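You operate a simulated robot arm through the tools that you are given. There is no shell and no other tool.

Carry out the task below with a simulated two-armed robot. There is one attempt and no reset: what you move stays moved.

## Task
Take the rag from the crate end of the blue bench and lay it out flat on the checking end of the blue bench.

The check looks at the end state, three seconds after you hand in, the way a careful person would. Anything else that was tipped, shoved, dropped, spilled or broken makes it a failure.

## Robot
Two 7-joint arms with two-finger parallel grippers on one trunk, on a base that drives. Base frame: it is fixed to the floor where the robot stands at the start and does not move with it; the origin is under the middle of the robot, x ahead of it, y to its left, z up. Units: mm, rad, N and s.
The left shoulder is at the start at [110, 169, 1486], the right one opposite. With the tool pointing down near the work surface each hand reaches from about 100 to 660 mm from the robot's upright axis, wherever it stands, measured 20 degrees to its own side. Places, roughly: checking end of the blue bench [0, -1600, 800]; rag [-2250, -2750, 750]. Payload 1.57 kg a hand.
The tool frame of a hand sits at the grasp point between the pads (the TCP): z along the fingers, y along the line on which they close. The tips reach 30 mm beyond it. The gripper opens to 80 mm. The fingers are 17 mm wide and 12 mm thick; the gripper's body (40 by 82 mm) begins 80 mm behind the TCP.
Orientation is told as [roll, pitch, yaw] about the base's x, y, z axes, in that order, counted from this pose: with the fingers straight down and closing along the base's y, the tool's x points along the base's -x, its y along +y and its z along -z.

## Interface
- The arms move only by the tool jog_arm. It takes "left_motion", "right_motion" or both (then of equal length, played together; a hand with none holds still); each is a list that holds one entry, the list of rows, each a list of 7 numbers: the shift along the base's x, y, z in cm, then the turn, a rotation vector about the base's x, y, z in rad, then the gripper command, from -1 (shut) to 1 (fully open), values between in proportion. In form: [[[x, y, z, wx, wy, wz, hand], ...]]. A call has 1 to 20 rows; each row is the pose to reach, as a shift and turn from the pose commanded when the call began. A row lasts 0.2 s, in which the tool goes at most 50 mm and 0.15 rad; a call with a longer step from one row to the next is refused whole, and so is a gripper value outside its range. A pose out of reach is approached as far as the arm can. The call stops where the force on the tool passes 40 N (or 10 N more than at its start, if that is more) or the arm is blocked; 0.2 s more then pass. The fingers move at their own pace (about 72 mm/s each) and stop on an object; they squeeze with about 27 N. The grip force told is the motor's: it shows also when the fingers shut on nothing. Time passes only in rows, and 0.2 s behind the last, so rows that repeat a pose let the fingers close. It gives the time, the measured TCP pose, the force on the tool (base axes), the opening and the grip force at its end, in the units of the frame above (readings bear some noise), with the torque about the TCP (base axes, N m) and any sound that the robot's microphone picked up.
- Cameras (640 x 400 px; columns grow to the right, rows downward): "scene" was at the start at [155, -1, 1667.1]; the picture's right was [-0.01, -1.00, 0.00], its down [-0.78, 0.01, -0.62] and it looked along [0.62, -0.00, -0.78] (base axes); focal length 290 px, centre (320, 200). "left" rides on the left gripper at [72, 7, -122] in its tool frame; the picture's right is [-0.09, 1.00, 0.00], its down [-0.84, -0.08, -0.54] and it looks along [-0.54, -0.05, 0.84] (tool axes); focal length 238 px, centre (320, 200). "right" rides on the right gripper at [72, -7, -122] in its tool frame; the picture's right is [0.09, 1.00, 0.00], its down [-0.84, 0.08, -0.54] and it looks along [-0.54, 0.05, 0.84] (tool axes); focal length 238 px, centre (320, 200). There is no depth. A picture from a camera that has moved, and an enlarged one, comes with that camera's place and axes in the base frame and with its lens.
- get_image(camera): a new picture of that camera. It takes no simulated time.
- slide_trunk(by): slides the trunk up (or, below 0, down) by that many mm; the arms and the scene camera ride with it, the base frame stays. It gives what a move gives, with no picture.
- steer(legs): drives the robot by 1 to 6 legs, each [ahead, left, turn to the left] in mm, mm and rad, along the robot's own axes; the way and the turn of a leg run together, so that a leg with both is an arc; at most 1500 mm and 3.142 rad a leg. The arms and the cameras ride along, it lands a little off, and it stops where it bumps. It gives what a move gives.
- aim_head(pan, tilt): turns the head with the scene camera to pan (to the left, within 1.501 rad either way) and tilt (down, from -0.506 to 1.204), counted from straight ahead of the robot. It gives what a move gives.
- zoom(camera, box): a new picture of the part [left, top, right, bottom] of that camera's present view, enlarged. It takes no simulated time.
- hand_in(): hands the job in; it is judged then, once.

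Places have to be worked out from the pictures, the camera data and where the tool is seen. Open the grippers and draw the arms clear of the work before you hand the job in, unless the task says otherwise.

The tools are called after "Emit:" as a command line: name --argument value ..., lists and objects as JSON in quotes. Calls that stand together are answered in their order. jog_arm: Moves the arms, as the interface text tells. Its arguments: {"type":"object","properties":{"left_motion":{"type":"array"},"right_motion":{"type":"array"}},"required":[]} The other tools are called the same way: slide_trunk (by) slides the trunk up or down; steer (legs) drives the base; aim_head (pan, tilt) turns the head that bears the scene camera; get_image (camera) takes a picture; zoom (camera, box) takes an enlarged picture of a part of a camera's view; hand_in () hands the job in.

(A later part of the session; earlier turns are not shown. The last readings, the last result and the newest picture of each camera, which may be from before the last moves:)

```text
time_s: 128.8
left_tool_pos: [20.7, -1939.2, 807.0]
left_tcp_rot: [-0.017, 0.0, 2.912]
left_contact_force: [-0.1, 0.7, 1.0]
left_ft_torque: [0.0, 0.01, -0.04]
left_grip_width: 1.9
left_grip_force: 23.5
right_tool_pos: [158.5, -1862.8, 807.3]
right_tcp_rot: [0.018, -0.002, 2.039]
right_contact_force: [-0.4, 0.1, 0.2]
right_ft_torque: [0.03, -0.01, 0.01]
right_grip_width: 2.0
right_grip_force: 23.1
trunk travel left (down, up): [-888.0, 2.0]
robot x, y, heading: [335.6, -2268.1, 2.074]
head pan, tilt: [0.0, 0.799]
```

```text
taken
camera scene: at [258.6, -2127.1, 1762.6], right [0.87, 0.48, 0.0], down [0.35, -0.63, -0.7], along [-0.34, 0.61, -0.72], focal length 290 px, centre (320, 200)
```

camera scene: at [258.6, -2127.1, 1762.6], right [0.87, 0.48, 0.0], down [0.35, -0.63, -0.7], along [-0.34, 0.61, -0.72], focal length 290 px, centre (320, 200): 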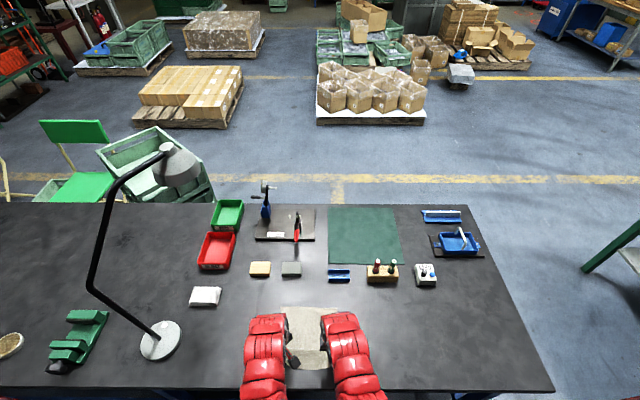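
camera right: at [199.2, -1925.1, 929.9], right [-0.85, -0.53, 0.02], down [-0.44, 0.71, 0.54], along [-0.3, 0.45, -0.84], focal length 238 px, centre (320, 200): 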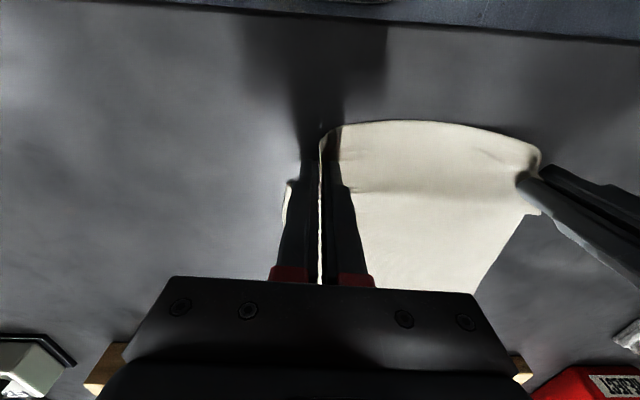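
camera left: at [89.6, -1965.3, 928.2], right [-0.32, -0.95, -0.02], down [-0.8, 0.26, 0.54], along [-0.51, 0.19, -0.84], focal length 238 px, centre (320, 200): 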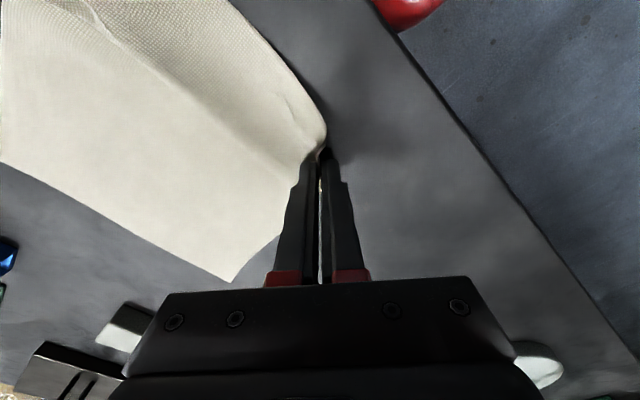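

The rag lies spread out forward; only the strip at the hands is still raised. I draw the hands back a last few mm to take out slack, open both slowly just above the bench, and lift straight up.

Emit:
jog_arm --left_motion '[[[0.15, -0.3, -0.2, 0, 0, 0, -1], [0.34, -0.66, -0.4, 0, 0, 0, -1], [0.34, -0.66, -0.4, 0, 0, 0, -1], [0.34, -0.66, -0.4, 0, 0, 0, -0.9], [0.34, -0.66, -0.4, 0, 0, 0, -0.8], [0.34, -0.66, -0.4, 0, 0, 0, -0.7], [0.34, -0.66, -0.4, 0, 0, 0, -0.6], [0.34, -0.66, -0.4, 0, 0, 0, -0.5], [0.34, -0.66, 0.2, 0, 0, 0, -0.5], [0.34, -0.66, 1.2, 0, 0, 0, -0.5], [0.34, -0.66, 2.5, 0, 0, 0, -0.5], [0.34, -0.66, 4.5, 0, 0, 0, -0.5], [0.34, -0.66, 7, 0, 0, 0, -0.5]]]' --right_motion '[[[0.22, -0.33, -0.2, 0, 0, 0, -1], [0.44, -0.68, -0.4, 0, 0, 0, -1], [0.44, -0.68, -0.4, 0, 0, 0, -1], [0.44, -0.68, -0.4, 0, 0, 0, -0.9], [0.44, -0.68, -0.4, 0, 0, 0, -0.8], [0.44, -0.68, -0.4, 0, 0, 0, -0.7], [0.44, -0.68, -0.4, 0, 0, 0, -0.6], [0.44, -0.68, -0.4, 0, 0, 0, -0.5], [0.44, -0.68, 0.2, 0, 0, 0, -0.5], [0.44, -0.68, 1.2, 0, 0, 0, -0.5], [0.44, -0.68, 2.5, 0, 0, 0, -0.5], [0.44, -0.68, 4.5, 0, 0, 0, -0.5], [0.44, -0.68, 7, 0, 0, 0, -0.5]]]'

Emit:
get_image --camera "right"

Emit:
get_image --camera "left"

Emit:
zoom --camera "scene" --box '[220, 250, 400, 395]'

```text
time_s: 131.6
left_tool_pos: [25.2, -1947.0, 879.6]
left_tcp_rot: [-0.016, 0.002, 2.911]
left_contact_force: [-0.3, -0.3, -0.1]
left_ft_torque: [0.02, 0.0, 0.01]
left_grip_width: 19.9
left_grip_force: 0.0
right_tool_pos: [163.2, -1870.7, 879.2]
right_tcp_rot: [0.018, -0.005, 2.04]
right_contact_force: [0.4, -0.7, -0.9]
right_ft_torque: [-0.02, 0.03, -0.01]
right_grip_width: 20.0
right_grip_force: 0.0
trunk travel left (down, up): [-888.0, 2.0]
robot x, y, heading: [338.0, -2264.9, 2.077]
head pan, tilt: [0.0, 0.799]
```

```text
taken
camera right: at [204.2, -1931.2, 1001.8], right [-0.85, -0.53, 0.02], down [-0.44, 0.71, 0.55], along [-0.3, 0.45, -0.84], focal length 238 px, centre (320, 200)
```

right: 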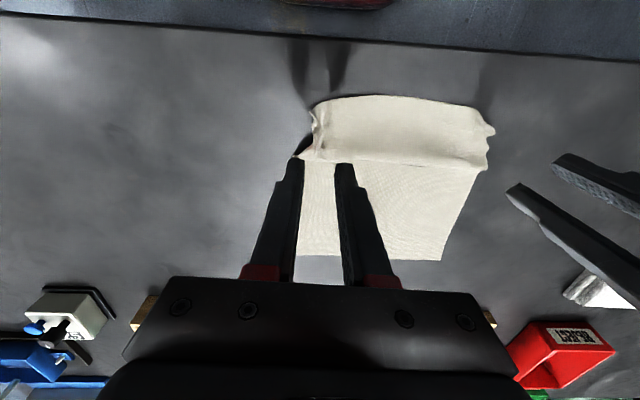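

```text
taken
camera left: at [93.6, -1972.8, 999.6], right [-0.32, -0.95, -0.02], down [-0.8, 0.26, 0.54], along [-0.51, 0.18, -0.84], focal length 238 px, centre (320, 200)
```

left: 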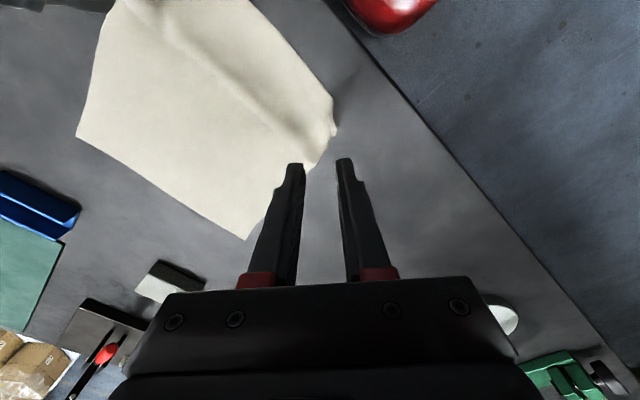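

```text
2.76 times, centred on (310, 322) of scene
camera zoom: at [259.3, -2128.0, 1762.7], right [0.87, 0.48, 0.0], down [0.35, -0.63, -0.7], along [-0.34, 0.61, -0.72], focal length 800 px, centre (348, -138)
```

zoom: 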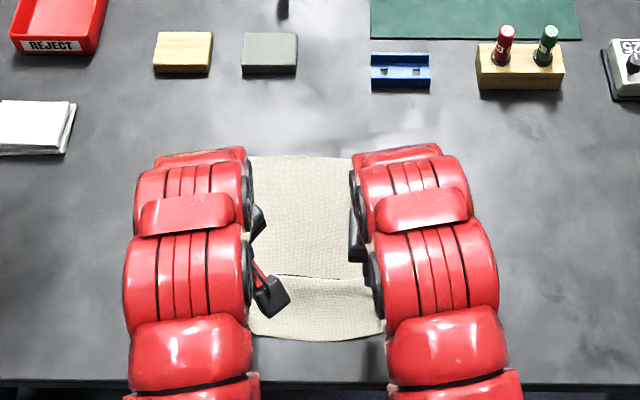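

Both hands are free. I back the base off 350 mm to get a clear look at how the rag lies.

Emit:
steer --legs '[[-350, 0, 0]]'

Emit:
get_image --camera "scene"

Emit:
zoom --camera "scene" --box '[260, 180, 380, 255]'

```text
time_s: 133.8
left_tool_pos: [194.1, -2252.9, 877.9]
left_tcp_rot: [-0.019, -0.001, 2.91]
left_contact_force: [0.1, -0.9, 0.5]
left_ft_torque: [-0.03, 0.02, -0.01]
left_grip_width: 20.1
left_grip_force: 0.0
right_tool_pos: [332.8, -2176.8, 878.8]
right_tcp_rot: [0.017, -0.004, 2.039]
right_contact_force: [-0.1, 0.4, 0.5]
right_ft_torque: [0.04, 0.03, 0.0]
right_grip_width: 19.9
right_grip_force: 0.0
trunk travel left (down, up): [-888.0, 2.0]
robot x, y, heading: [508.6, -2577.7, 2.076]
head pan, tilt: [0.0, 0.799]
```

```text
taken
camera scene: at [428.2, -2433.3, 1762.6], right [0.87, 0.48, 0.0], down [0.35, -0.63, -0.7], along [-0.34, 0.61, -0.72], focal length 290 px, centre (320, 200)
```

scene: 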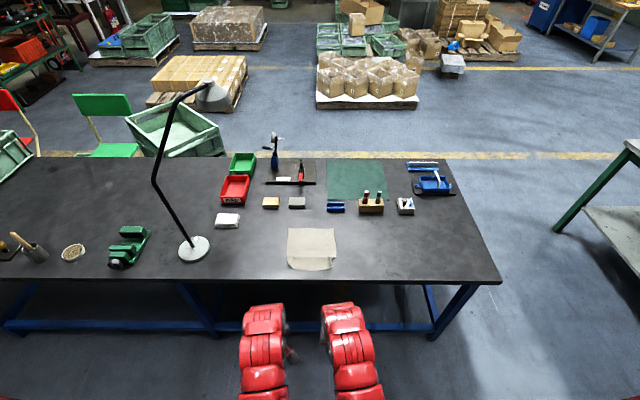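

```text
5.33 times, centred on (320, 218) of scene
camera zoom: at [428.2, -2433.3, 1762.6], right [0.87, 0.48, 0.0], down [0.35, -0.63, -0.7], along [-0.34, 0.61, -0.72], focal length 1546 px, centre (320, 107)
```

zoom: 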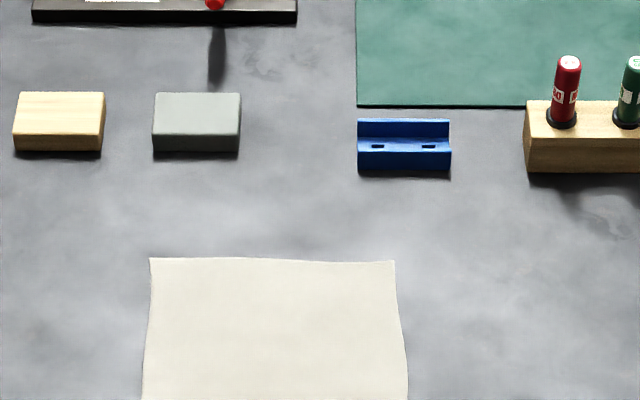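

The rag lies square on the bare part of the checking end. I zoom on its near edge where the hands released it.

Emit:
zoom --camera "scene" --box '[270, 215, 360, 275]'

Emit:
get_image --camera "right"

Emit:
get_image --camera "left"

```text
6.67 times, centred on (315, 245) of scene
camera zoom: at [428.2, -2433.3, 1762.6], right [0.87, 0.48, 0.0], down [0.35, -0.63, -0.7], along [-0.34, 0.61, -0.72], focal length 1933 px, centre (353, -100)
```

zoom: 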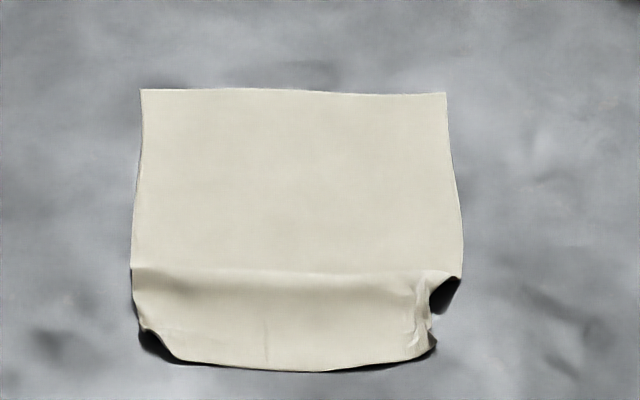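

```text
taken
camera right: at [373.3, -2236.9, 1001.2], right [-0.85, -0.53, 0.02], down [-0.44, 0.71, 0.55], along [-0.3, 0.45, -0.84], focal length 238 px, centre (320, 200)
```

right: 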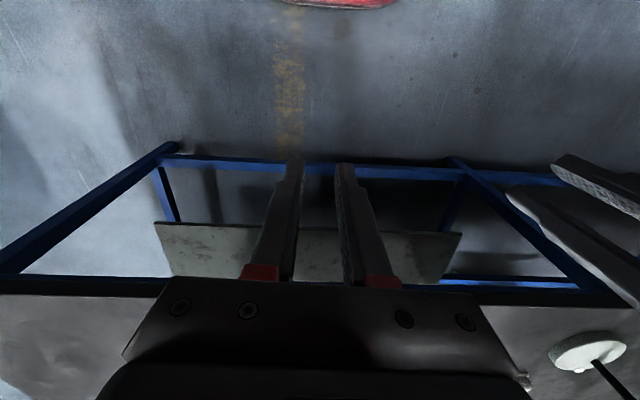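

```text
taken
camera left: at [262.7, -2278.3, 999.2], right [-0.32, -0.95, -0.02], down [-0.8, 0.26, 0.54], along [-0.51, 0.19, -0.84], focal length 238 px, centre (320, 200)
```

left: 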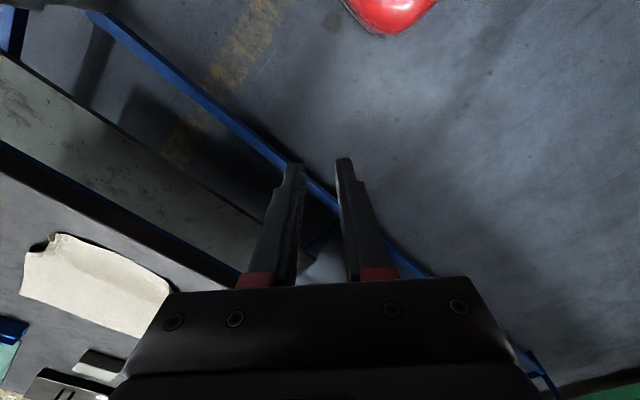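

About three quarters of the rag is flat, but the near strip by the released corners is still raised and the two near corners are tucked. I move forward 250 mm again (hands stay above and short of the rag) to look at these corners closely.

Emit:
steer --legs '[[250, 0, 0]]'

Emit:
get_image --camera "right"

Emit:
get_image --camera "left"

```text
time_s: 135.7
left_tool_pos: [74.5, -2033.5, 879.5]
left_tcp_rot: [-0.018, -0.001, 2.91]
left_contact_force: [0.5, 0.5, 0.1]
left_ft_torque: [0.0, -0.02, -0.02]
left_grip_width: 20.1
left_grip_force: 0.0
right_tool_pos: [211.3, -1956.6, 878.1]
right_tcp_rot: [0.016, -0.005, 2.041]
right_contact_force: [0.0, -0.4, -0.3]
right_ft_torque: [0.0, 0.01, 0.0]
right_grip_width: 19.7
right_grip_force: 0.1
trunk travel left (down, up): [-888.0, 2.0]
robot x, y, heading: [386.1, -2354.0, 2.073]
head pan, tilt: [0.0, 0.799]
```

```text
taken
camera right: at [252.7, -2017.3, 1001.6], right [-0.85, -0.53, 0.02], down [-0.44, 0.71, 0.55], along [-0.3, 0.46, -0.84], focal length 238 px, centre (320, 200)
```

right: 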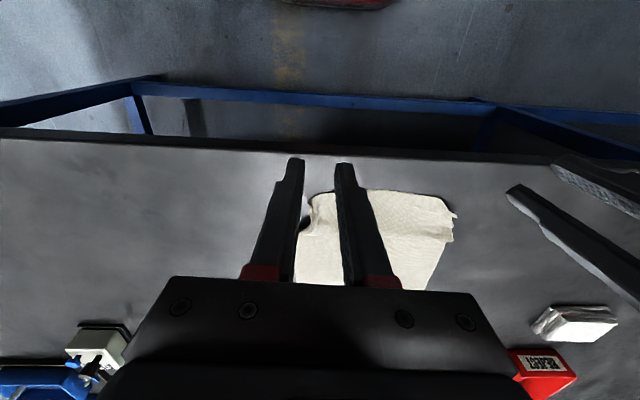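

```text
taken
camera left: at [142.0, -2058.7, 999.6], right [-0.32, -0.95, -0.02], down [-0.8, 0.26, 0.54], along [-0.51, 0.19, -0.84], focal length 238 px, centre (320, 200)
```

left: 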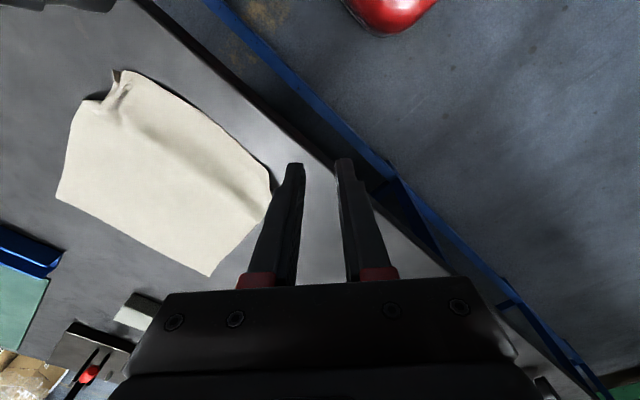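

Emit:
zoom --camera "left" --box '[40, 50, 300, 290]'

Emit:
zoom --camera "right" --box '[280, 150, 480, 300]'

```text
1.67 times, centred on (170, 170) of left
camera zoom: at [142.0, -2058.7, 999.6], right [-0.32, -0.95, -0.02], down [-0.8, 0.26, 0.54], along [-0.51, 0.19, -0.84], focal length 397 px, centre (570, 250)
```

zoom: 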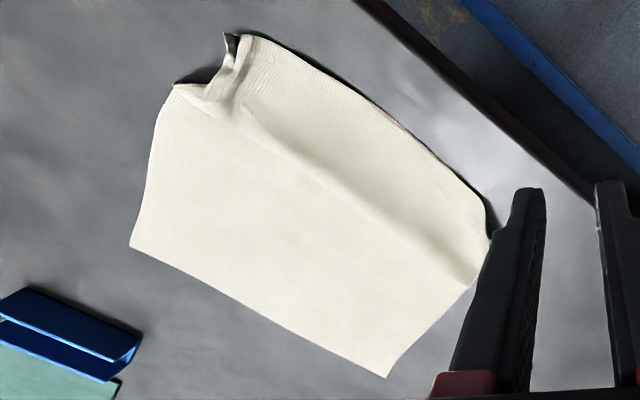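

```text
2.67 times, centred on (380, 225) of right
camera zoom: at [252.7, -2017.3, 1001.6], right [-0.85, -0.53, 0.02], down [-0.44, 0.71, 0.55], along [-0.3, 0.46, -0.84], focal length 636 px, centre (160, 133)
```

zoom: 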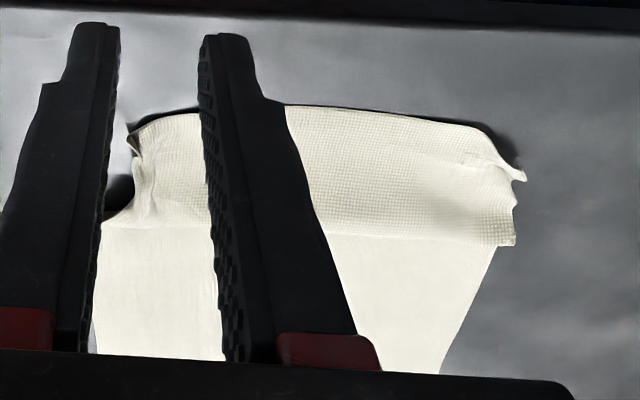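

The near corners C (right) and D (left) carry small pleats where the pads held them; C's tip is ~25 mm and D's tip ~35 mm short of their true places. I zoom in more closely on both corners.

Emit:
zoom --camera "left" --box '[90, 55, 170, 115]'

Emit:
zoom --camera "right" --box '[410, 180, 490, 240]'

Emit:
zoom --camera "right" --box '[295, 170, 355, 230]'

```text
6.67 times, centred on (130, 85) of left
camera zoom: at [142.0, -2058.7, 999.6], right [-0.32, -0.95, -0.02], down [-0.8, 0.26, 0.54], along [-0.51, 0.19, -0.84], focal length 1589 px, centre (1587, 967)
```

zoom: 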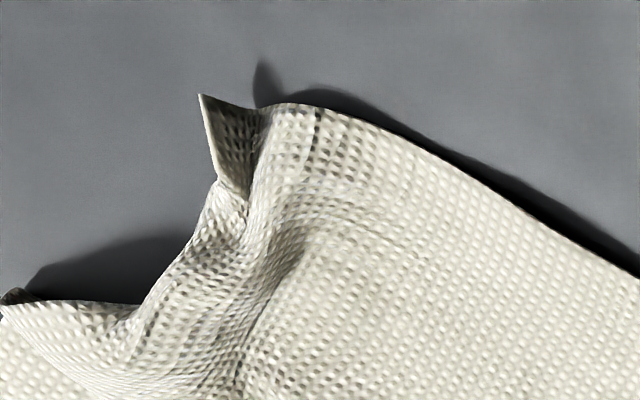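

```text
6.67 times, centred on (450, 210) of right
camera zoom: at [252.7, -2017.3, 1001.6], right [-0.85, -0.53, 0.02], down [-0.44, 0.71, 0.55], along [-0.3, 0.46, -0.84], focal length 1589 px, centre (-547, 133)
```

zoom: 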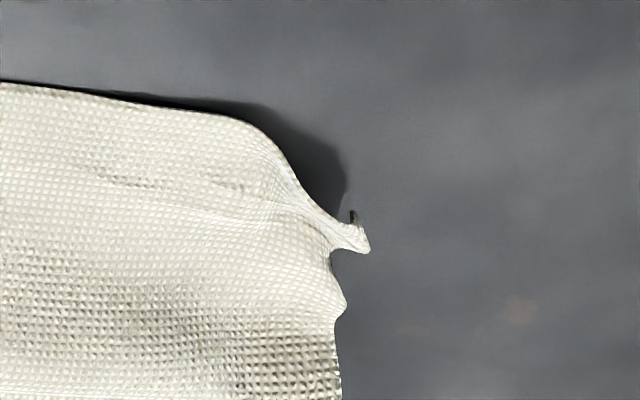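

```text
6.67 times, centred on (325, 200) of right
camera zoom: at [252.7, -2017.3, 1001.6], right [-0.85, -0.53, 0.02], down [-0.44, 0.71, 0.55], along [-0.3, 0.46, -0.84], focal length 1589 px, centre (287, 200)
```

zoom: 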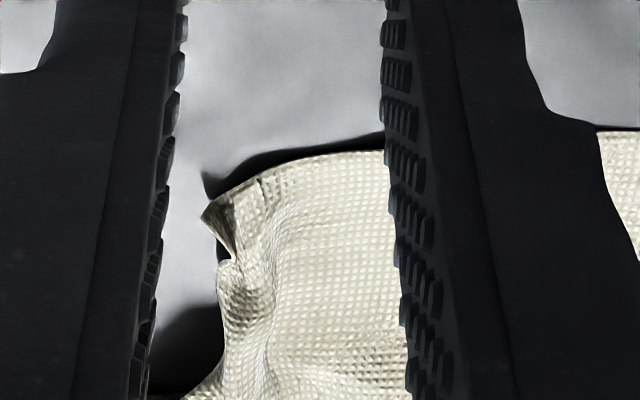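

Both corners are gathered into small pointed pleats. I'll tug each tip outward: first the left hand goes over tip D, turned so its fingers straddle the tip fore-and-aft, while the right hand steps aside.

Emit:
jog_arm --left_motion '[[[-0.7, 1.1, -0.5, 0.003, 0, 0.12, -0.2], [-1.4, 2.3, -1.0, 0.006, 0, 0.24, 0], [-2.2, 3.8, -1.5, 0.01, 0, 0.37, 0], [-2.9, 5.1, -2.0, 0.012, 0, 0.49, 0], [-3.7, 6.4, -2.5, 0.015, 0, 0.61, 0], [-4.45, 7.65, -3.0, 0.017, 0, 0.734, 0], [-4.45, 7.65, -3.5, 0.017, 0, 0.734, 0]]]' --right_motion '[[[1.2, 0.7, 0, 0, 0, 0, -0.5], [2.4, 1.3, 0, 0, 0, 0, -0.5], [3.5, 2.0, 0, 0, 0, 0, -0.5], [4.7, 2.6, 0, 0, 0, 0, -0.5], [5.8, 3.2, 0, 0, 0, 0, -0.5], [7.0, 3.9, 0, 0, 0, 0, -0.5], [7.0, 3.9, 0, 0, 0, 0, -0.5]]]'

Emit:
get_image --camera "left"

Emit:
get_image --camera "right"

Emit:
get_image --camera "scene"

```text
time_s: 137.3
left_tool_pos: [28.6, -1956.7, 844.6]
left_tcp_rot: [-0.035, 0.002, -2.637]
left_contact_force: [-0.3, -0.6, 0.6]
left_ft_torque: [0.02, 0.0, 0.02]
left_grip_width: 40.2
left_grip_force: 0.1
right_tool_pos: [281.5, -1916.1, 879.6]
right_tcp_rot: [0.02, -0.003, 2.039]
right_contact_force: [-0.1, 0.1, 0.3]
right_ft_torque: [0.02, 0.0, -0.01]
right_grip_width: 19.9
right_grip_force: 0.0
trunk travel left (down, up): [-888.0, 2.0]
robot x, y, heading: [384.6, -2353.5, 2.082]
head pan, tilt: [0.0, 0.799]
```

```text
taken
camera left: at [96.5, -1931.6, 964.8], right [0.4, -0.92, -0.03], down [-0.76, -0.35, 0.54], along [-0.51, -0.19, -0.84], focal length 238 px, centre (320, 200)
```

left: 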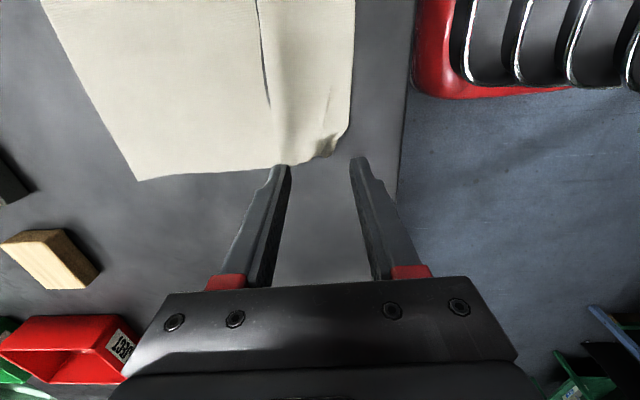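

```text
taken
camera right: at [322.4, -1977.6, 1001.6], right [-0.85, -0.53, 0.02], down [-0.44, 0.71, 0.55], along [-0.3, 0.46, -0.84], focal length 238 px, centre (320, 200)
```

right: 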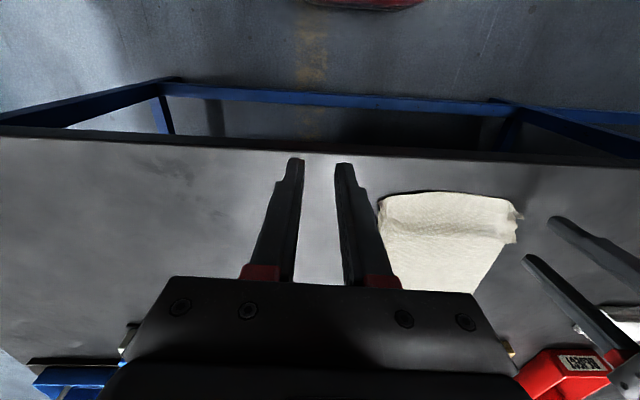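

```text
taken
camera scene: at [307.2, -2214.1, 1762.7], right [0.88, 0.48, 0.0], down [0.35, -0.63, -0.7], along [-0.34, 0.61, -0.72], focal length 290 px, centre (320, 200)
```

scene: 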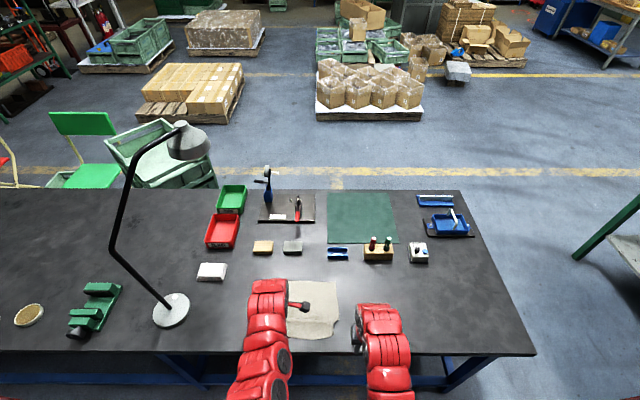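

This view from above shows corner D: the corner triangle is gathered in a small pleat next to the fingers. I zoom in before touching it.

Emit:
zoom --camera "left" --box '[220, 60, 400, 200]'

Emit:
zoom --camera "right" --box '[360, 180, 540, 300]'

```text
2.86 times, centred on (310, 130) of left
camera zoom: at [96.5, -1931.6, 964.8], right [0.4, -0.92, -0.03], down [-0.76, -0.35, 0.54], along [-0.51, -0.19, -0.84], focal length 681 px, centre (349, 400)
```

zoom: 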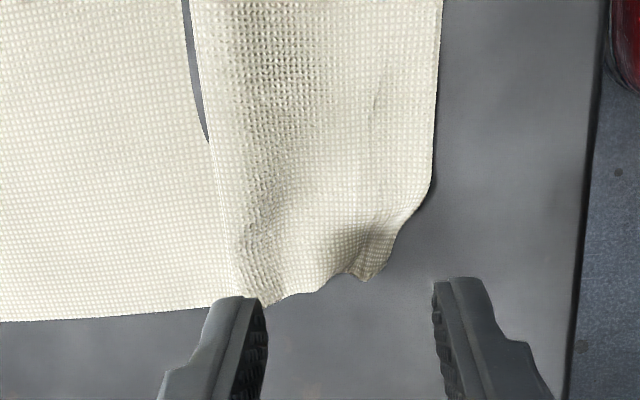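

```text
3.33 times, centred on (450, 240) of right
camera zoom: at [322.4, -1977.6, 1001.6], right [-0.85, -0.53, 0.02], down [-0.44, 0.71, 0.55], along [-0.3, 0.46, -0.84], focal length 794 px, centre (-113, 67)
```

zoom: 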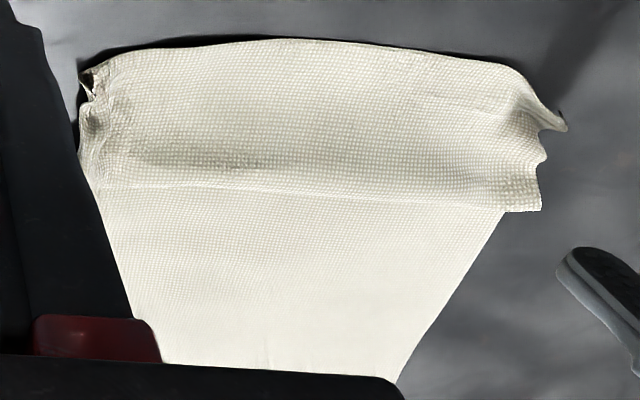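

The pleat at D ends in a small tip at about (23, −1960). I level the hand, narrow the opening to 24 mm around the tip, and lower to just above the bench.

Emit:
jog_arm --left_motion '[[[-0.2, -0.1, -1.0, -0.016, -0.008, 0, -0.4], [-0.33, -0.19, -2.0, -0.0316, -0.0152, 0, -0.4], [-0.33, -0.19, -3.0, -0.0316, -0.0152, 0, -0.4], [-0.33, -0.19, -3.7, -0.0316, -0.0152, 0, -0.4], [-0.33, -0.19, -4.1, -0.0316, -0.0152, 0, -0.4], [-0.33, -0.19, -4.3, -0.0316, -0.0152, 0, -0.4]]]'

Emit:
zoom --camera "left" --box '[220, 60, 400, 200]'

```text
time_s: 138.7
left_tool_pos: [26.3, -1958.8, 801.7]
left_tcp_rot: [0.001, 0.0, -2.639]
left_contact_force: [-0.5, -0.7, 8.7]
left_ft_torque: [0.1, 0.07, -0.01]
left_grip_width: 24.3
left_grip_force: 0.0
right_tool_pos: [281.6, -1916.1, 879.7]
right_tcp_rot: [0.019, -0.005, 2.038]
right_contact_force: [0.1, -0.2, -0.3]
right_ft_torque: [0.04, 0.0, 0.0]
right_grip_width: 19.9
right_grip_force: 0.0
trunk travel left (down, up): [-888.0, 2.0]
robot x, y, heading: [385.3, -2354.2, 2.079]
head pan, tilt: [0.0, 0.799]
```

```text
2.86 times, centred on (310, 130) of left
camera zoom: at [92.2, -1929.9, 922.0], right [0.4, -0.92, 0.0], down [-0.77, -0.34, 0.54], along [-0.5, -0.22, -0.84], focal length 681 px, centre (349, 400)
```

zoom: 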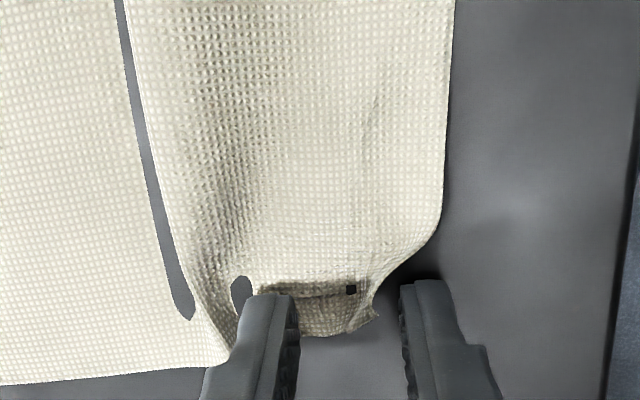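

The tip lies between the fingers. I close slowly, then lift a little and tug the tip back and outwards to its true corner position (about 35 mm).

Emit:
jog_arm --left_motion '[[[0, 0, 0.05, 0, 0, 0, -0.5], [0, 0, 0.05, 0, 0, 0, -0.6], [0, 0, 0.05, 0, 0, 0, -0.7], [0, 0, 0.05, 0, 0, 0, -0.8], [0, 0, 0.05, 0, 0, 0, -0.9], [0, 0, 0.05, 0, 0, 0, -1], [0, 0, 0.05, 0, 0, 0, -1], [0, 0, 0.05, 0, 0, 0, -1]]]'

Emit:
zoom --camera "left" --box '[220, 60, 400, 200]'

```text
time_s: 140.5
left_tool_pos: [25.8, -1958.0, 801.0]
left_tcp_rot: [0.0, 0.001, -2.638]
left_contact_force: [-0.6, 0.6, 7.8]
left_ft_torque: [0.07, 0.05, 0.03]
left_grip_width: 1.7
left_grip_force: 23.1
right_tool_pos: [281.7, -1916.4, 879.2]
right_tcp_rot: [0.019, -0.003, 2.037]
right_contact_force: [1.1, -0.1, 0.3]
right_ft_torque: [0.0, 0.02, 0.01]
right_grip_width: 20.0
right_grip_force: 0.0
trunk travel left (down, up): [-888.0, 2.0]
robot x, y, heading: [384.9, -2358.0, 2.075]
head pan, tilt: [0.0, 0.799]
```

```text
2.86 times, centred on (310, 130) of left
camera zoom: at [92.3, -1929.8, 922.1], right [0.4, -0.92, 0.0], down [-0.77, -0.33, 0.54], along [-0.5, -0.22, -0.84], focal length 681 px, centre (349, 400)
```

zoom: 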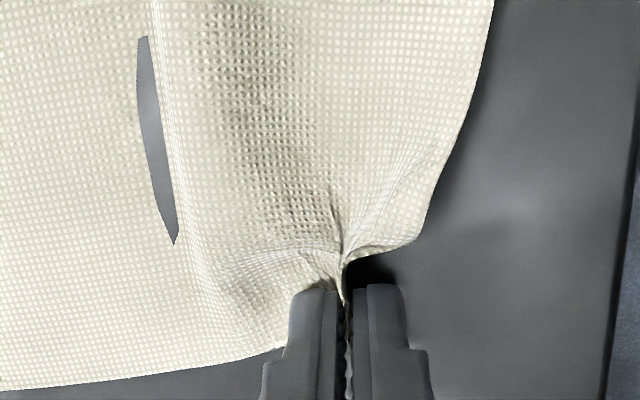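

The tip is gripped. I tug it ~35 mm back and slightly left with a tiny lift, then look at how the pleat opens.

Emit:
jog_arm --left_motion '[[[0.1, -0.4, 0.3, 0, 0, 0, -1], [0.3, -1.2, 0.5, 0, 0, 0, -1], [0.5, -2.0, 0.5, 0, 0, 0, -1], [0.65, -2.8, 0.5, 0, 0, 0, -1], [0.8, -3.5, 0.3, 0, 0, 0, -1], [0.8, -3.5, 0.1, 0, 0, 0, -1]]]'

Emit:
get_image --camera "left"

Emit:
zoom --camera "right" --box '[360, 160, 560, 300]'

```text
time_s: 141.9
left_tool_pos: [33.4, -1992.7, 802.2]
left_tcp_rot: [0.001, 0.0, -2.639]
left_contact_force: [0.3, 0.0, 1.1]
left_ft_torque: [-0.01, -0.04, 0.04]
left_grip_width: 1.9
left_grip_force: 23.5
right_tool_pos: [282.3, -1916.6, 878.3]
right_tcp_rot: [0.018, -0.004, 2.038]
right_contact_force: [0.1, -0.6, 0.1]
right_ft_torque: [-0.01, -0.04, 0.0]
right_grip_width: 19.8
right_grip_force: 0.0
trunk travel left (down, up): [-888.0, 2.0]
robot x, y, heading: [385.3, -2355.3, 2.08]
head pan, tilt: [0.0, 0.799]
```

```text
taken
camera left: at [99.8, -1964.6, 922.6], right [0.4, -0.92, 0.0], down [-0.77, -0.33, 0.54], along [-0.5, -0.22, -0.84], focal length 238 px, centre (320, 200)
```

left: 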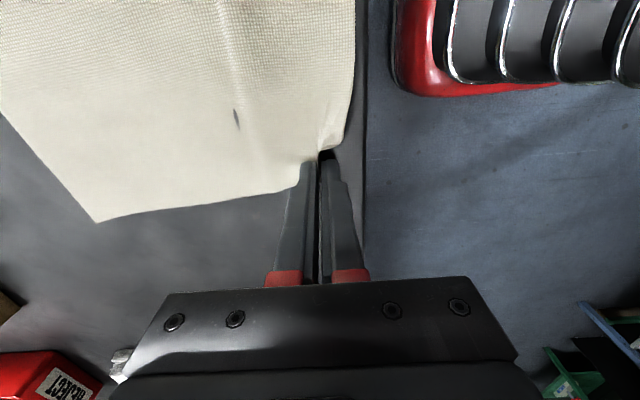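

```text
2.86 times, centred on (460, 230) of right
camera zoom: at [322.2, -1977.3, 1001.3], right [-0.85, -0.53, 0.02], down [-0.44, 0.71, 0.55], along [-0.3, 0.45, -0.84], focal length 681 px, centre (-80, 114)
```

zoom: 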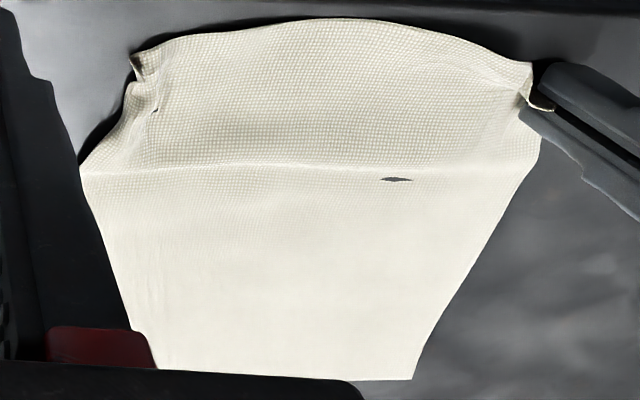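

The left side is now drawn out straight. I check the rag's overall position from the head camera before doing the same at C.

Emit:
get_image --camera "scene"

Emit:
zoom --camera "scene" --box '[250, 260, 370, 360]'

```text
taken
camera scene: at [306.9, -2213.3, 1762.6], right [0.88, 0.48, 0.0], down [0.35, -0.63, -0.7], along [-0.34, 0.61, -0.72], focal length 290 px, centre (320, 200)
```

scene: 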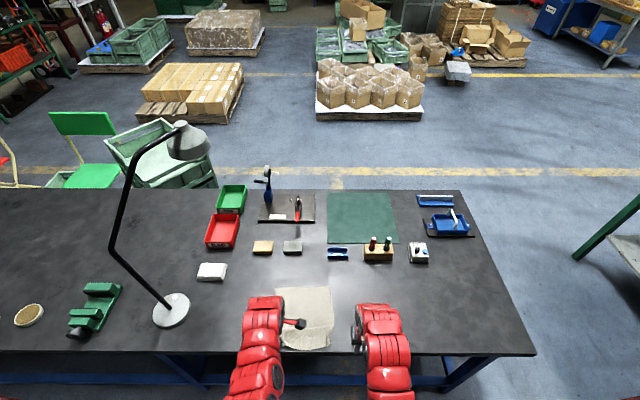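

```text
4.00 times, centred on (310, 310) of scene
camera zoom: at [306.9, -2213.3, 1762.6], right [0.88, 0.48, 0.0], down [0.35, -0.63, -0.7], along [-0.34, 0.61, -0.72], focal length 1160 px, centre (360, -240)
```

zoom: 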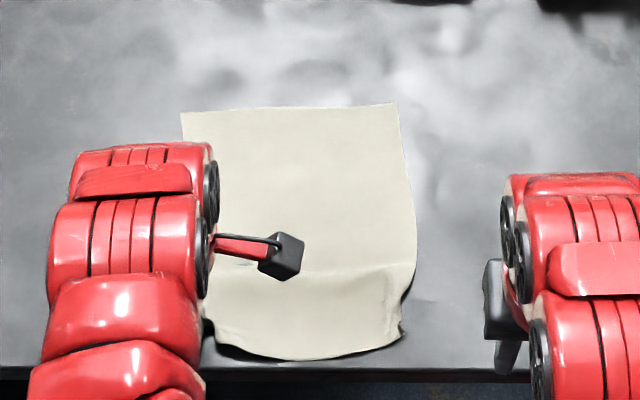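

The tug moved the whole rag ~25 mm towards me, its near edge is now close to the bench edge, so I'll shift it forward afterwards. With the left still anchoring D, I bring the right hand over tip C, turned diagonally.

Emit:
jog_arm --right_motion '[[[-1.7, 0, -0.4, -0.003, -0.002, -0.128, -0.25], [-3.4, 0, -0.8, -0.006, -0.003, -0.256, -0.25], [-5.1, 0, -1.3, -0.009, -0.005, -0.384, -0.25], [-6.8, 0, -1.8, -0.011, -0.007, -0.512, -0.25], [-8.5, 0, -2.3, -0.014, -0.008, -0.64, -0.25], [-10.2, 0, -2.8, -0.017, -0.01, -0.768, -0.25], [-10.2, 0, -2.8, -0.017, -0.01, -0.768, -0.25]]]'

Emit:
get_image --camera "right"

Emit:
get_image --camera "scene"

```text
time_s: 143.5
left_tool_pos: [33.3, -1992.0, 803.2]
left_tcp_rot: [0.003, 0.001, -2.639]
left_contact_force: [0.1, -0.5, 0.3]
left_ft_torque: [0.01, 0.01, 0.01]
left_grip_width: 1.7
left_grip_force: 23.9
right_tool_pos: [179.6, -1916.0, 851.0]
right_tcp_rot: [0.01, 0.013, 1.268]
right_contact_force: [0.0, -0.5, -0.7]
right_ft_torque: [-0.02, 0.0, 0.0]
right_grip_width: 29.6
right_grip_force: 0.0
trunk travel left (down, up): [-888.0, 2.0]
robot x, y, heading: [386.8, -2351.6, 2.076]
head pan, tilt: [0.0, 0.799]
```

```text
taken
camera right: at [166.5, -1986.4, 974.2], right [-0.98, 0.21, 0.01], down [0.18, 0.83, 0.53], along [0.1, 0.52, -0.85], focal length 238 px, centre (320, 200)
```

right: 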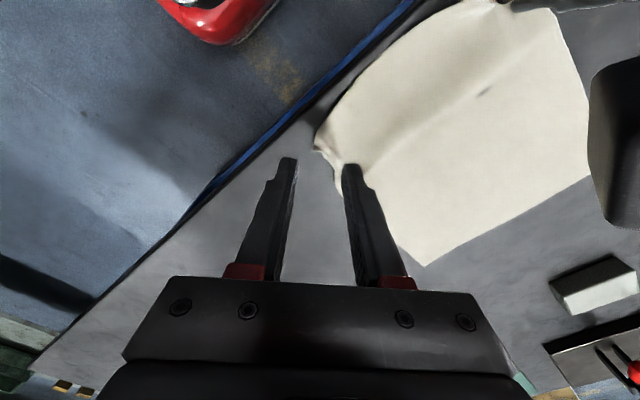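

```text
taken
camera scene: at [307.4, -2213.7, 1762.7], right [0.88, 0.48, 0.0], down [0.35, -0.63, -0.7], along [-0.34, 0.61, -0.72], focal length 290 px, centre (320, 200)
```

scene: 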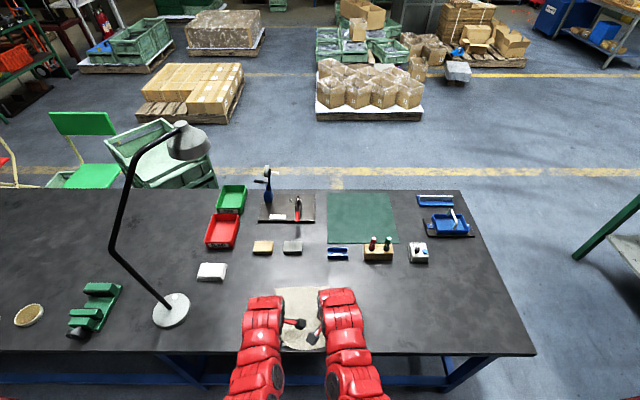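

The C tip is right at the pinch centre in this view. I zoom to see its shape.

Emit:
zoom --camera "right" --box '[260, 90, 440, 215]'

```text
3.20 times, centred on (350, 152) of right
camera zoom: at [166.5, -1986.4, 974.2], right [-0.98, 0.21, 0.01], down [0.18, 0.83, 0.53], along [0.1, 0.52, -0.85], focal length 763 px, centre (224, 352)
```

zoom: 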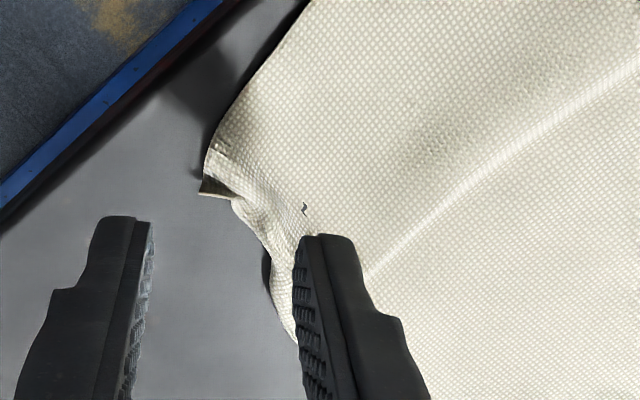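

C's tip sits ~7 mm outside the pinch centre. I lower the right hand onto it and close slowly on the tip.

Emit:
jog_arm --right_motion '[[[0, 0, -1.5, 0.0067, 0.0005, 0, -0.25], [0, 0, -3, 0.0134, 0.0009, 0, -0.25], [0, 0, -4, 0.0134, 0.0009, 0, -0.25], [0, 0, -4.6, 0.0134, 0.0009, 0, -0.25], [0, 0, -4.85, 0.0134, 0.0009, 0, -0.25], [0, 0, -5.0, 0.0134, 0.0009, 0, -0.25]]]'

Emit:
zoom --camera "right" --box '[260, 90, 440, 215]'

```text
time_s: 144.9
left_tool_pos: [33.0, -1993.7, 801.0]
left_tcp_rot: [0.002, 0.0, -2.639]
left_contact_force: [0.5, -0.1, -0.1]
left_ft_torque: [-0.01, 0.05, -0.02]
left_grip_width: 2.0
left_grip_force: 23.7
right_tool_pos: [180.7, -1917.7, 800.3]
right_tcp_rot: [0.015, 0.001, 1.27]
right_contact_force: [0.6, 0.5, 5.3]
right_ft_torque: [0.05, 0.04, -0.02]
right_grip_width: 30.1
right_grip_force: 0.1
trunk travel left (down, up): [-888.0, 2.0]
robot x, y, heading: [386.1, -2351.0, 2.078]
head pan, tilt: [0.0, 0.799]
```

```text
3.20 times, centred on (350, 152) of right
camera zoom: at [167.0, -1988.6, 923.9], right [-0.98, 0.21, 0.02], down [0.18, 0.82, 0.54], along [0.1, 0.53, -0.84], focal length 763 px, centre (224, 352)
```

zoom: 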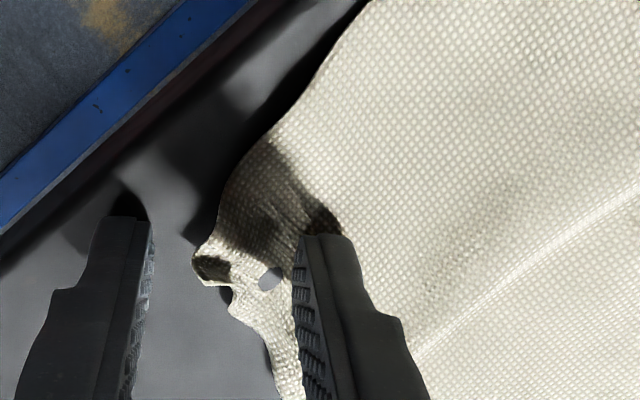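

The tip is between the fingers. I close in place (the inner finger drags the cloth outward, which is what I want), then look.

Emit:
jog_arm --right_motion '[[[0, 0, 0, 0, 0, 0, -0.35], [0, 0, 0, 0, 0, 0, -0.45], [0, 0, 0, 0, 0, 0, -0.55], [0, 0, 0, 0, 0, 0, -0.65], [0, 0, 0, 0, 0, 0, -0.75], [0, 0, 0, 0, 0, 0, -0.85], [0, 0, 0, 0, 0, 0, -1], [0, 0, 0, 0, 0, 0, -1], [0, 0, 0, 0, 0, 0, -1]]]'

Emit:
zoom --camera "right" --box '[260, 90, 440, 215]'

Emit:
get_image --camera "left"

```text
time_s: 146.9
left_tool_pos: [34.3, -1993.3, 802.3]
left_tcp_rot: [0.001, -0.001, -2.64]
left_contact_force: [2.2, 1.4, 0.2]
left_ft_torque: [0.02, -0.03, 0.04]
left_grip_width: 1.7
left_grip_force: 23.6
right_tool_pos: [179.6, -1917.4, 802.3]
right_tcp_rot: [0.016, 0.0, 1.271]
right_contact_force: [-3.1, -1.1, 12.6]
right_ft_torque: [0.06, 0.12, 0.01]
right_grip_width: 1.8
right_grip_force: 23.4
trunk travel left (down, up): [-888.0, 2.0]
robot x, y, heading: [385.3, -2353.1, 2.071]
head pan, tilt: [0.0, 0.799]
```

```text
3.20 times, centred on (350, 152) of right
camera zoom: at [166.8, -1988.9, 924.1], right [-0.98, 0.21, 0.02], down [0.18, 0.82, 0.54], along [0.1, 0.53, -0.84], focal length 763 px, centre (224, 352)
```

zoom: 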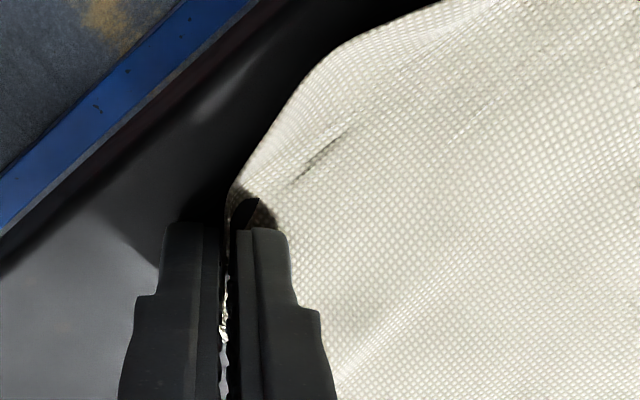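

```text
taken
camera left: at [100.1, -1965.3, 923.4], right [0.4, -0.92, 0.0], down [-0.77, -0.34, 0.54], along [-0.5, -0.22, -0.84], focal length 238 px, centre (320, 200)
```

left: 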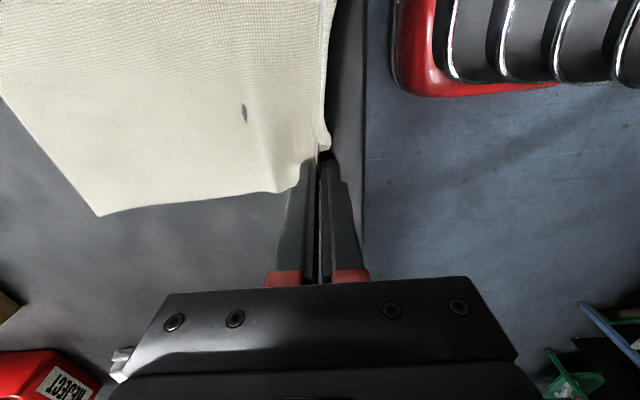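

Both corners are now held only by their tips and the near edge is drawn straight (≈2.5 N tension between the hands). I set them down and open slowly while shifting each hand outward, so the inner fingers don't push the cloth back, then lift.

Emit:
jog_arm --left_motion '[[[0, 0, -0.05, 0, 0, 0, -1], [0, 0, -0.05, 0, 0, 0, -1], [0.1, -0.17, -0.05, 0, 0, 0, -0.9], [0.19, -0.35, -0.05, 0, 0, 0, -0.8], [0.29, -0.52, -0.05, 0, 0, 0, -0.7], [0.39, -0.7, -0.05, 0, 0, 0, -0.6], [0.39, -0.7, -0.05, 0, 0, 0, -0.6], [0.39, -0.7, 0.5, 0, 0, 0, -0.6], [0.39, -0.7, 1.5, 0, 0, 0, -0.6], [0.39, -0.7, 3, 0, 0, 0, -0.6], [0.39, -0.7, 5, 0, 0, 0, -0.6], [0.39, -0.7, 7, 0, 0, 0, -0.6]]]' --right_motion '[[[0, 0, 0, 0, 0, 0, -1], [0, 0, 0, 0, 0, 0, -1], [0.19, -0.05, 0, 0, 0, 0, -0.9], [0.38, -0.11, 0, 0, 0, 0, -0.8], [0.57, -0.16, 0, 0, 0, 0, -0.7], [0.76, -0.22, 0, 0, 0, 0, -0.6], [0.76, -0.22, 0, 0, 0, 0, -0.6], [0.76, -0.22, 0.6, 0, 0, 0, -0.6], [0.76, -0.22, 1.6, 0, 0, 0, -0.6], [0.76, -0.22, 3.1, 0, 0, 0, -0.6], [0.76, -0.22, 5.1, 0, 0, 0, -0.6], [0.76, -0.22, 7.1, 0, 0, 0, -0.6]]]'

Emit:
get_image --camera "right"

Emit:
get_image --camera "left"

Emit:
zoom --camera "scene" --box '[250, 260, 370, 360]'

```text
time_s: 149.5
left_tool_pos: [37.1, -1999.3, 871.8]
left_tcp_rot: [0.003, -0.001, -2.639]
left_contact_force: [0.1, -0.3, 0.0]
left_ft_torque: [0.01, 0.0, -0.03]
left_grip_width: 15.9
left_grip_force: 0.1
right_tool_pos: [189.9, -1918.1, 871.5]
right_tcp_rot: [0.017, 0.001, 1.271]
right_contact_force: [0.0, -0.1, -0.2]
right_ft_torque: [-0.02, -0.01, 0.02]
right_grip_width: 15.9
right_grip_force: 0.2
trunk travel left (down, up): [-888.0, 2.0]
robot x, y, heading: [387.7, -2353.9, 2.071]
head pan, tilt: [0.0, 0.799]
```

```text
taken
camera right: at [175.1, -1990.3, 994.7], right [-0.98, 0.21, 0.02], down [0.18, 0.82, 0.54], along [0.1, 0.53, -0.84], focal length 238 px, centre (320, 200)
```

right: 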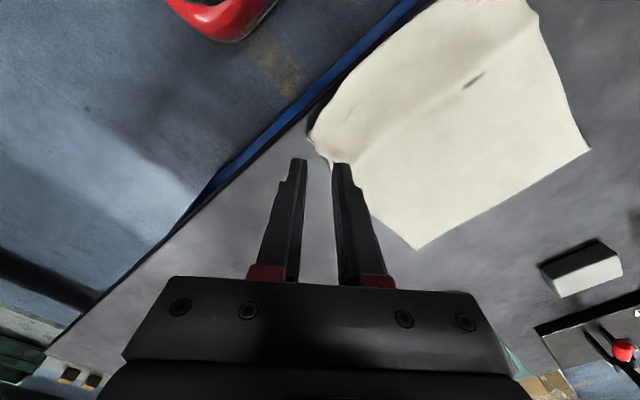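

```text
taken
camera left: at [103.8, -1971.8, 993.4], right [0.4, -0.92, 0.0], down [-0.77, -0.33, 0.54], along [-0.5, -0.22, -0.84], focal length 238 px, centre (320, 200)
```

left: 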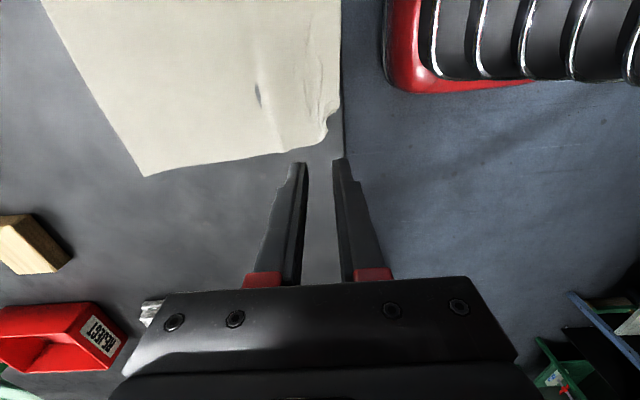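

```text
4.00 times, centred on (310, 310) of scene
camera zoom: at [307.3, -2214.1, 1762.7], right [0.88, 0.48, 0.0], down [0.35, -0.63, -0.7], along [-0.34, 0.61, -0.72], focal length 1160 px, centre (360, -240)
```

zoom: 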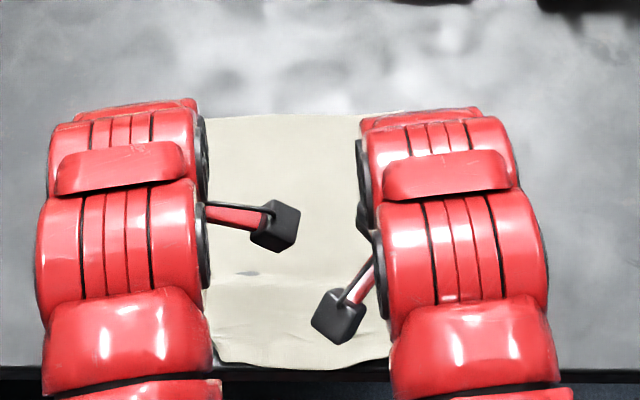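

The rag is much flatter now, but its near edge lies right at the bench edge. I'll pull it forward by pressing on the far part with closed fingers; first I turn both hands back to their neutral direction and close them.

Emit:
jog_arm --left_motion '[[[0, 0, 0, 0, 0, -0.143, -0.8], [0, 0, 0, 0, 0, -0.286, -1], [0, 0, 0, 0, 0, -0.429, -1], [0, 0, 0, 0, 0, -0.572, -1], [0, 0, 0, 0, 0, -0.715, -1], [0, 0, 0, 0, 0, -0.858, -1], [0, 0, 0, 0, 0, -1.0, -1], [0, 0, 0, 0, 0, -1.144, -1], [0, 0, 0, 0, 0, -1.287, -1], [0, 0, 0, 0, 0, -1.43, -1], [0, 0, 0, 0, 0, -1.574, -1]]]' --right_motion '[[[0, 0, 0, 0, 0, 0.073, -0.8], [0, 0, 0, 0, 0, 0.146, -1], [0, 0, 0, 0, 0, 0.219, -1], [0, 0, 0, 0, 0, 0.292, -1], [0, 0, 0, 0, 0, 0.365, -1], [0, 0, 0, 0, 0, 0.438, -1], [0, 0, 0, 0, 0, 0.511, -1], [0, 0, 0, 0, 0, 0.584, -1], [0, 0, 0, 0, 0, 0.657, -1], [0, 0, 0, 0, 0, 0.73, -1], [0, 0, 0, 0, 0, 0.8, -1]]]'

Emit:
get_image --camera "right"

Emit:
get_image --camera "left"

```text
time_s: 151.9
left_tool_pos: [37.8, -1999.4, 870.8]
left_tcp_rot: [0.0, 0.0, 2.069]
left_contact_force: [-0.8, 0.3, -0.3]
left_ft_torque: [-0.02, 0.01, 0.03]
left_grip_width: 0.2
left_grip_force: 21.2
right_tool_pos: [188.3, -1919.0, 871.7]
right_tcp_rot: [0.014, 0.002, 2.071]
right_contact_force: [0.6, 0.8, -0.7]
right_ft_torque: [0.05, 0.01, -0.03]
right_grip_width: 0.0
right_grip_force: 21.1
trunk travel left (down, up): [-888.0, 2.0]
robot x, y, heading: [385.2, -2349.6, 2.076]
head pan, tilt: [0.0, 0.799]
```

```text
taken
camera right: at [229.3, -1978.2, 994.5], right [-0.83, -0.56, 0.02], down [-0.46, 0.7, 0.54], along [-0.31, 0.44, -0.84], focal length 238 px, centre (320, 200)
```

right: 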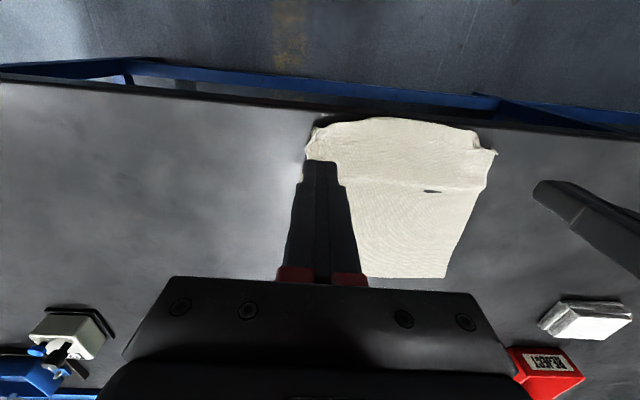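

```text
taken
camera left: at [66.8, -2066.9, 993.1], right [-0.92, -0.39, 0.0], down [-0.33, 0.77, 0.54], along [-0.21, 0.5, -0.84], focal length 238 px, centre (320, 200)
```

left: 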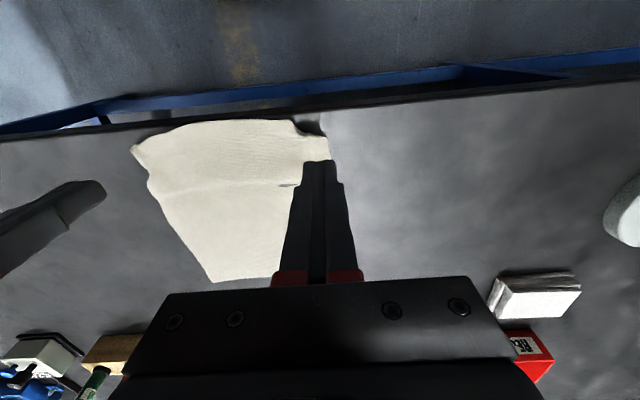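

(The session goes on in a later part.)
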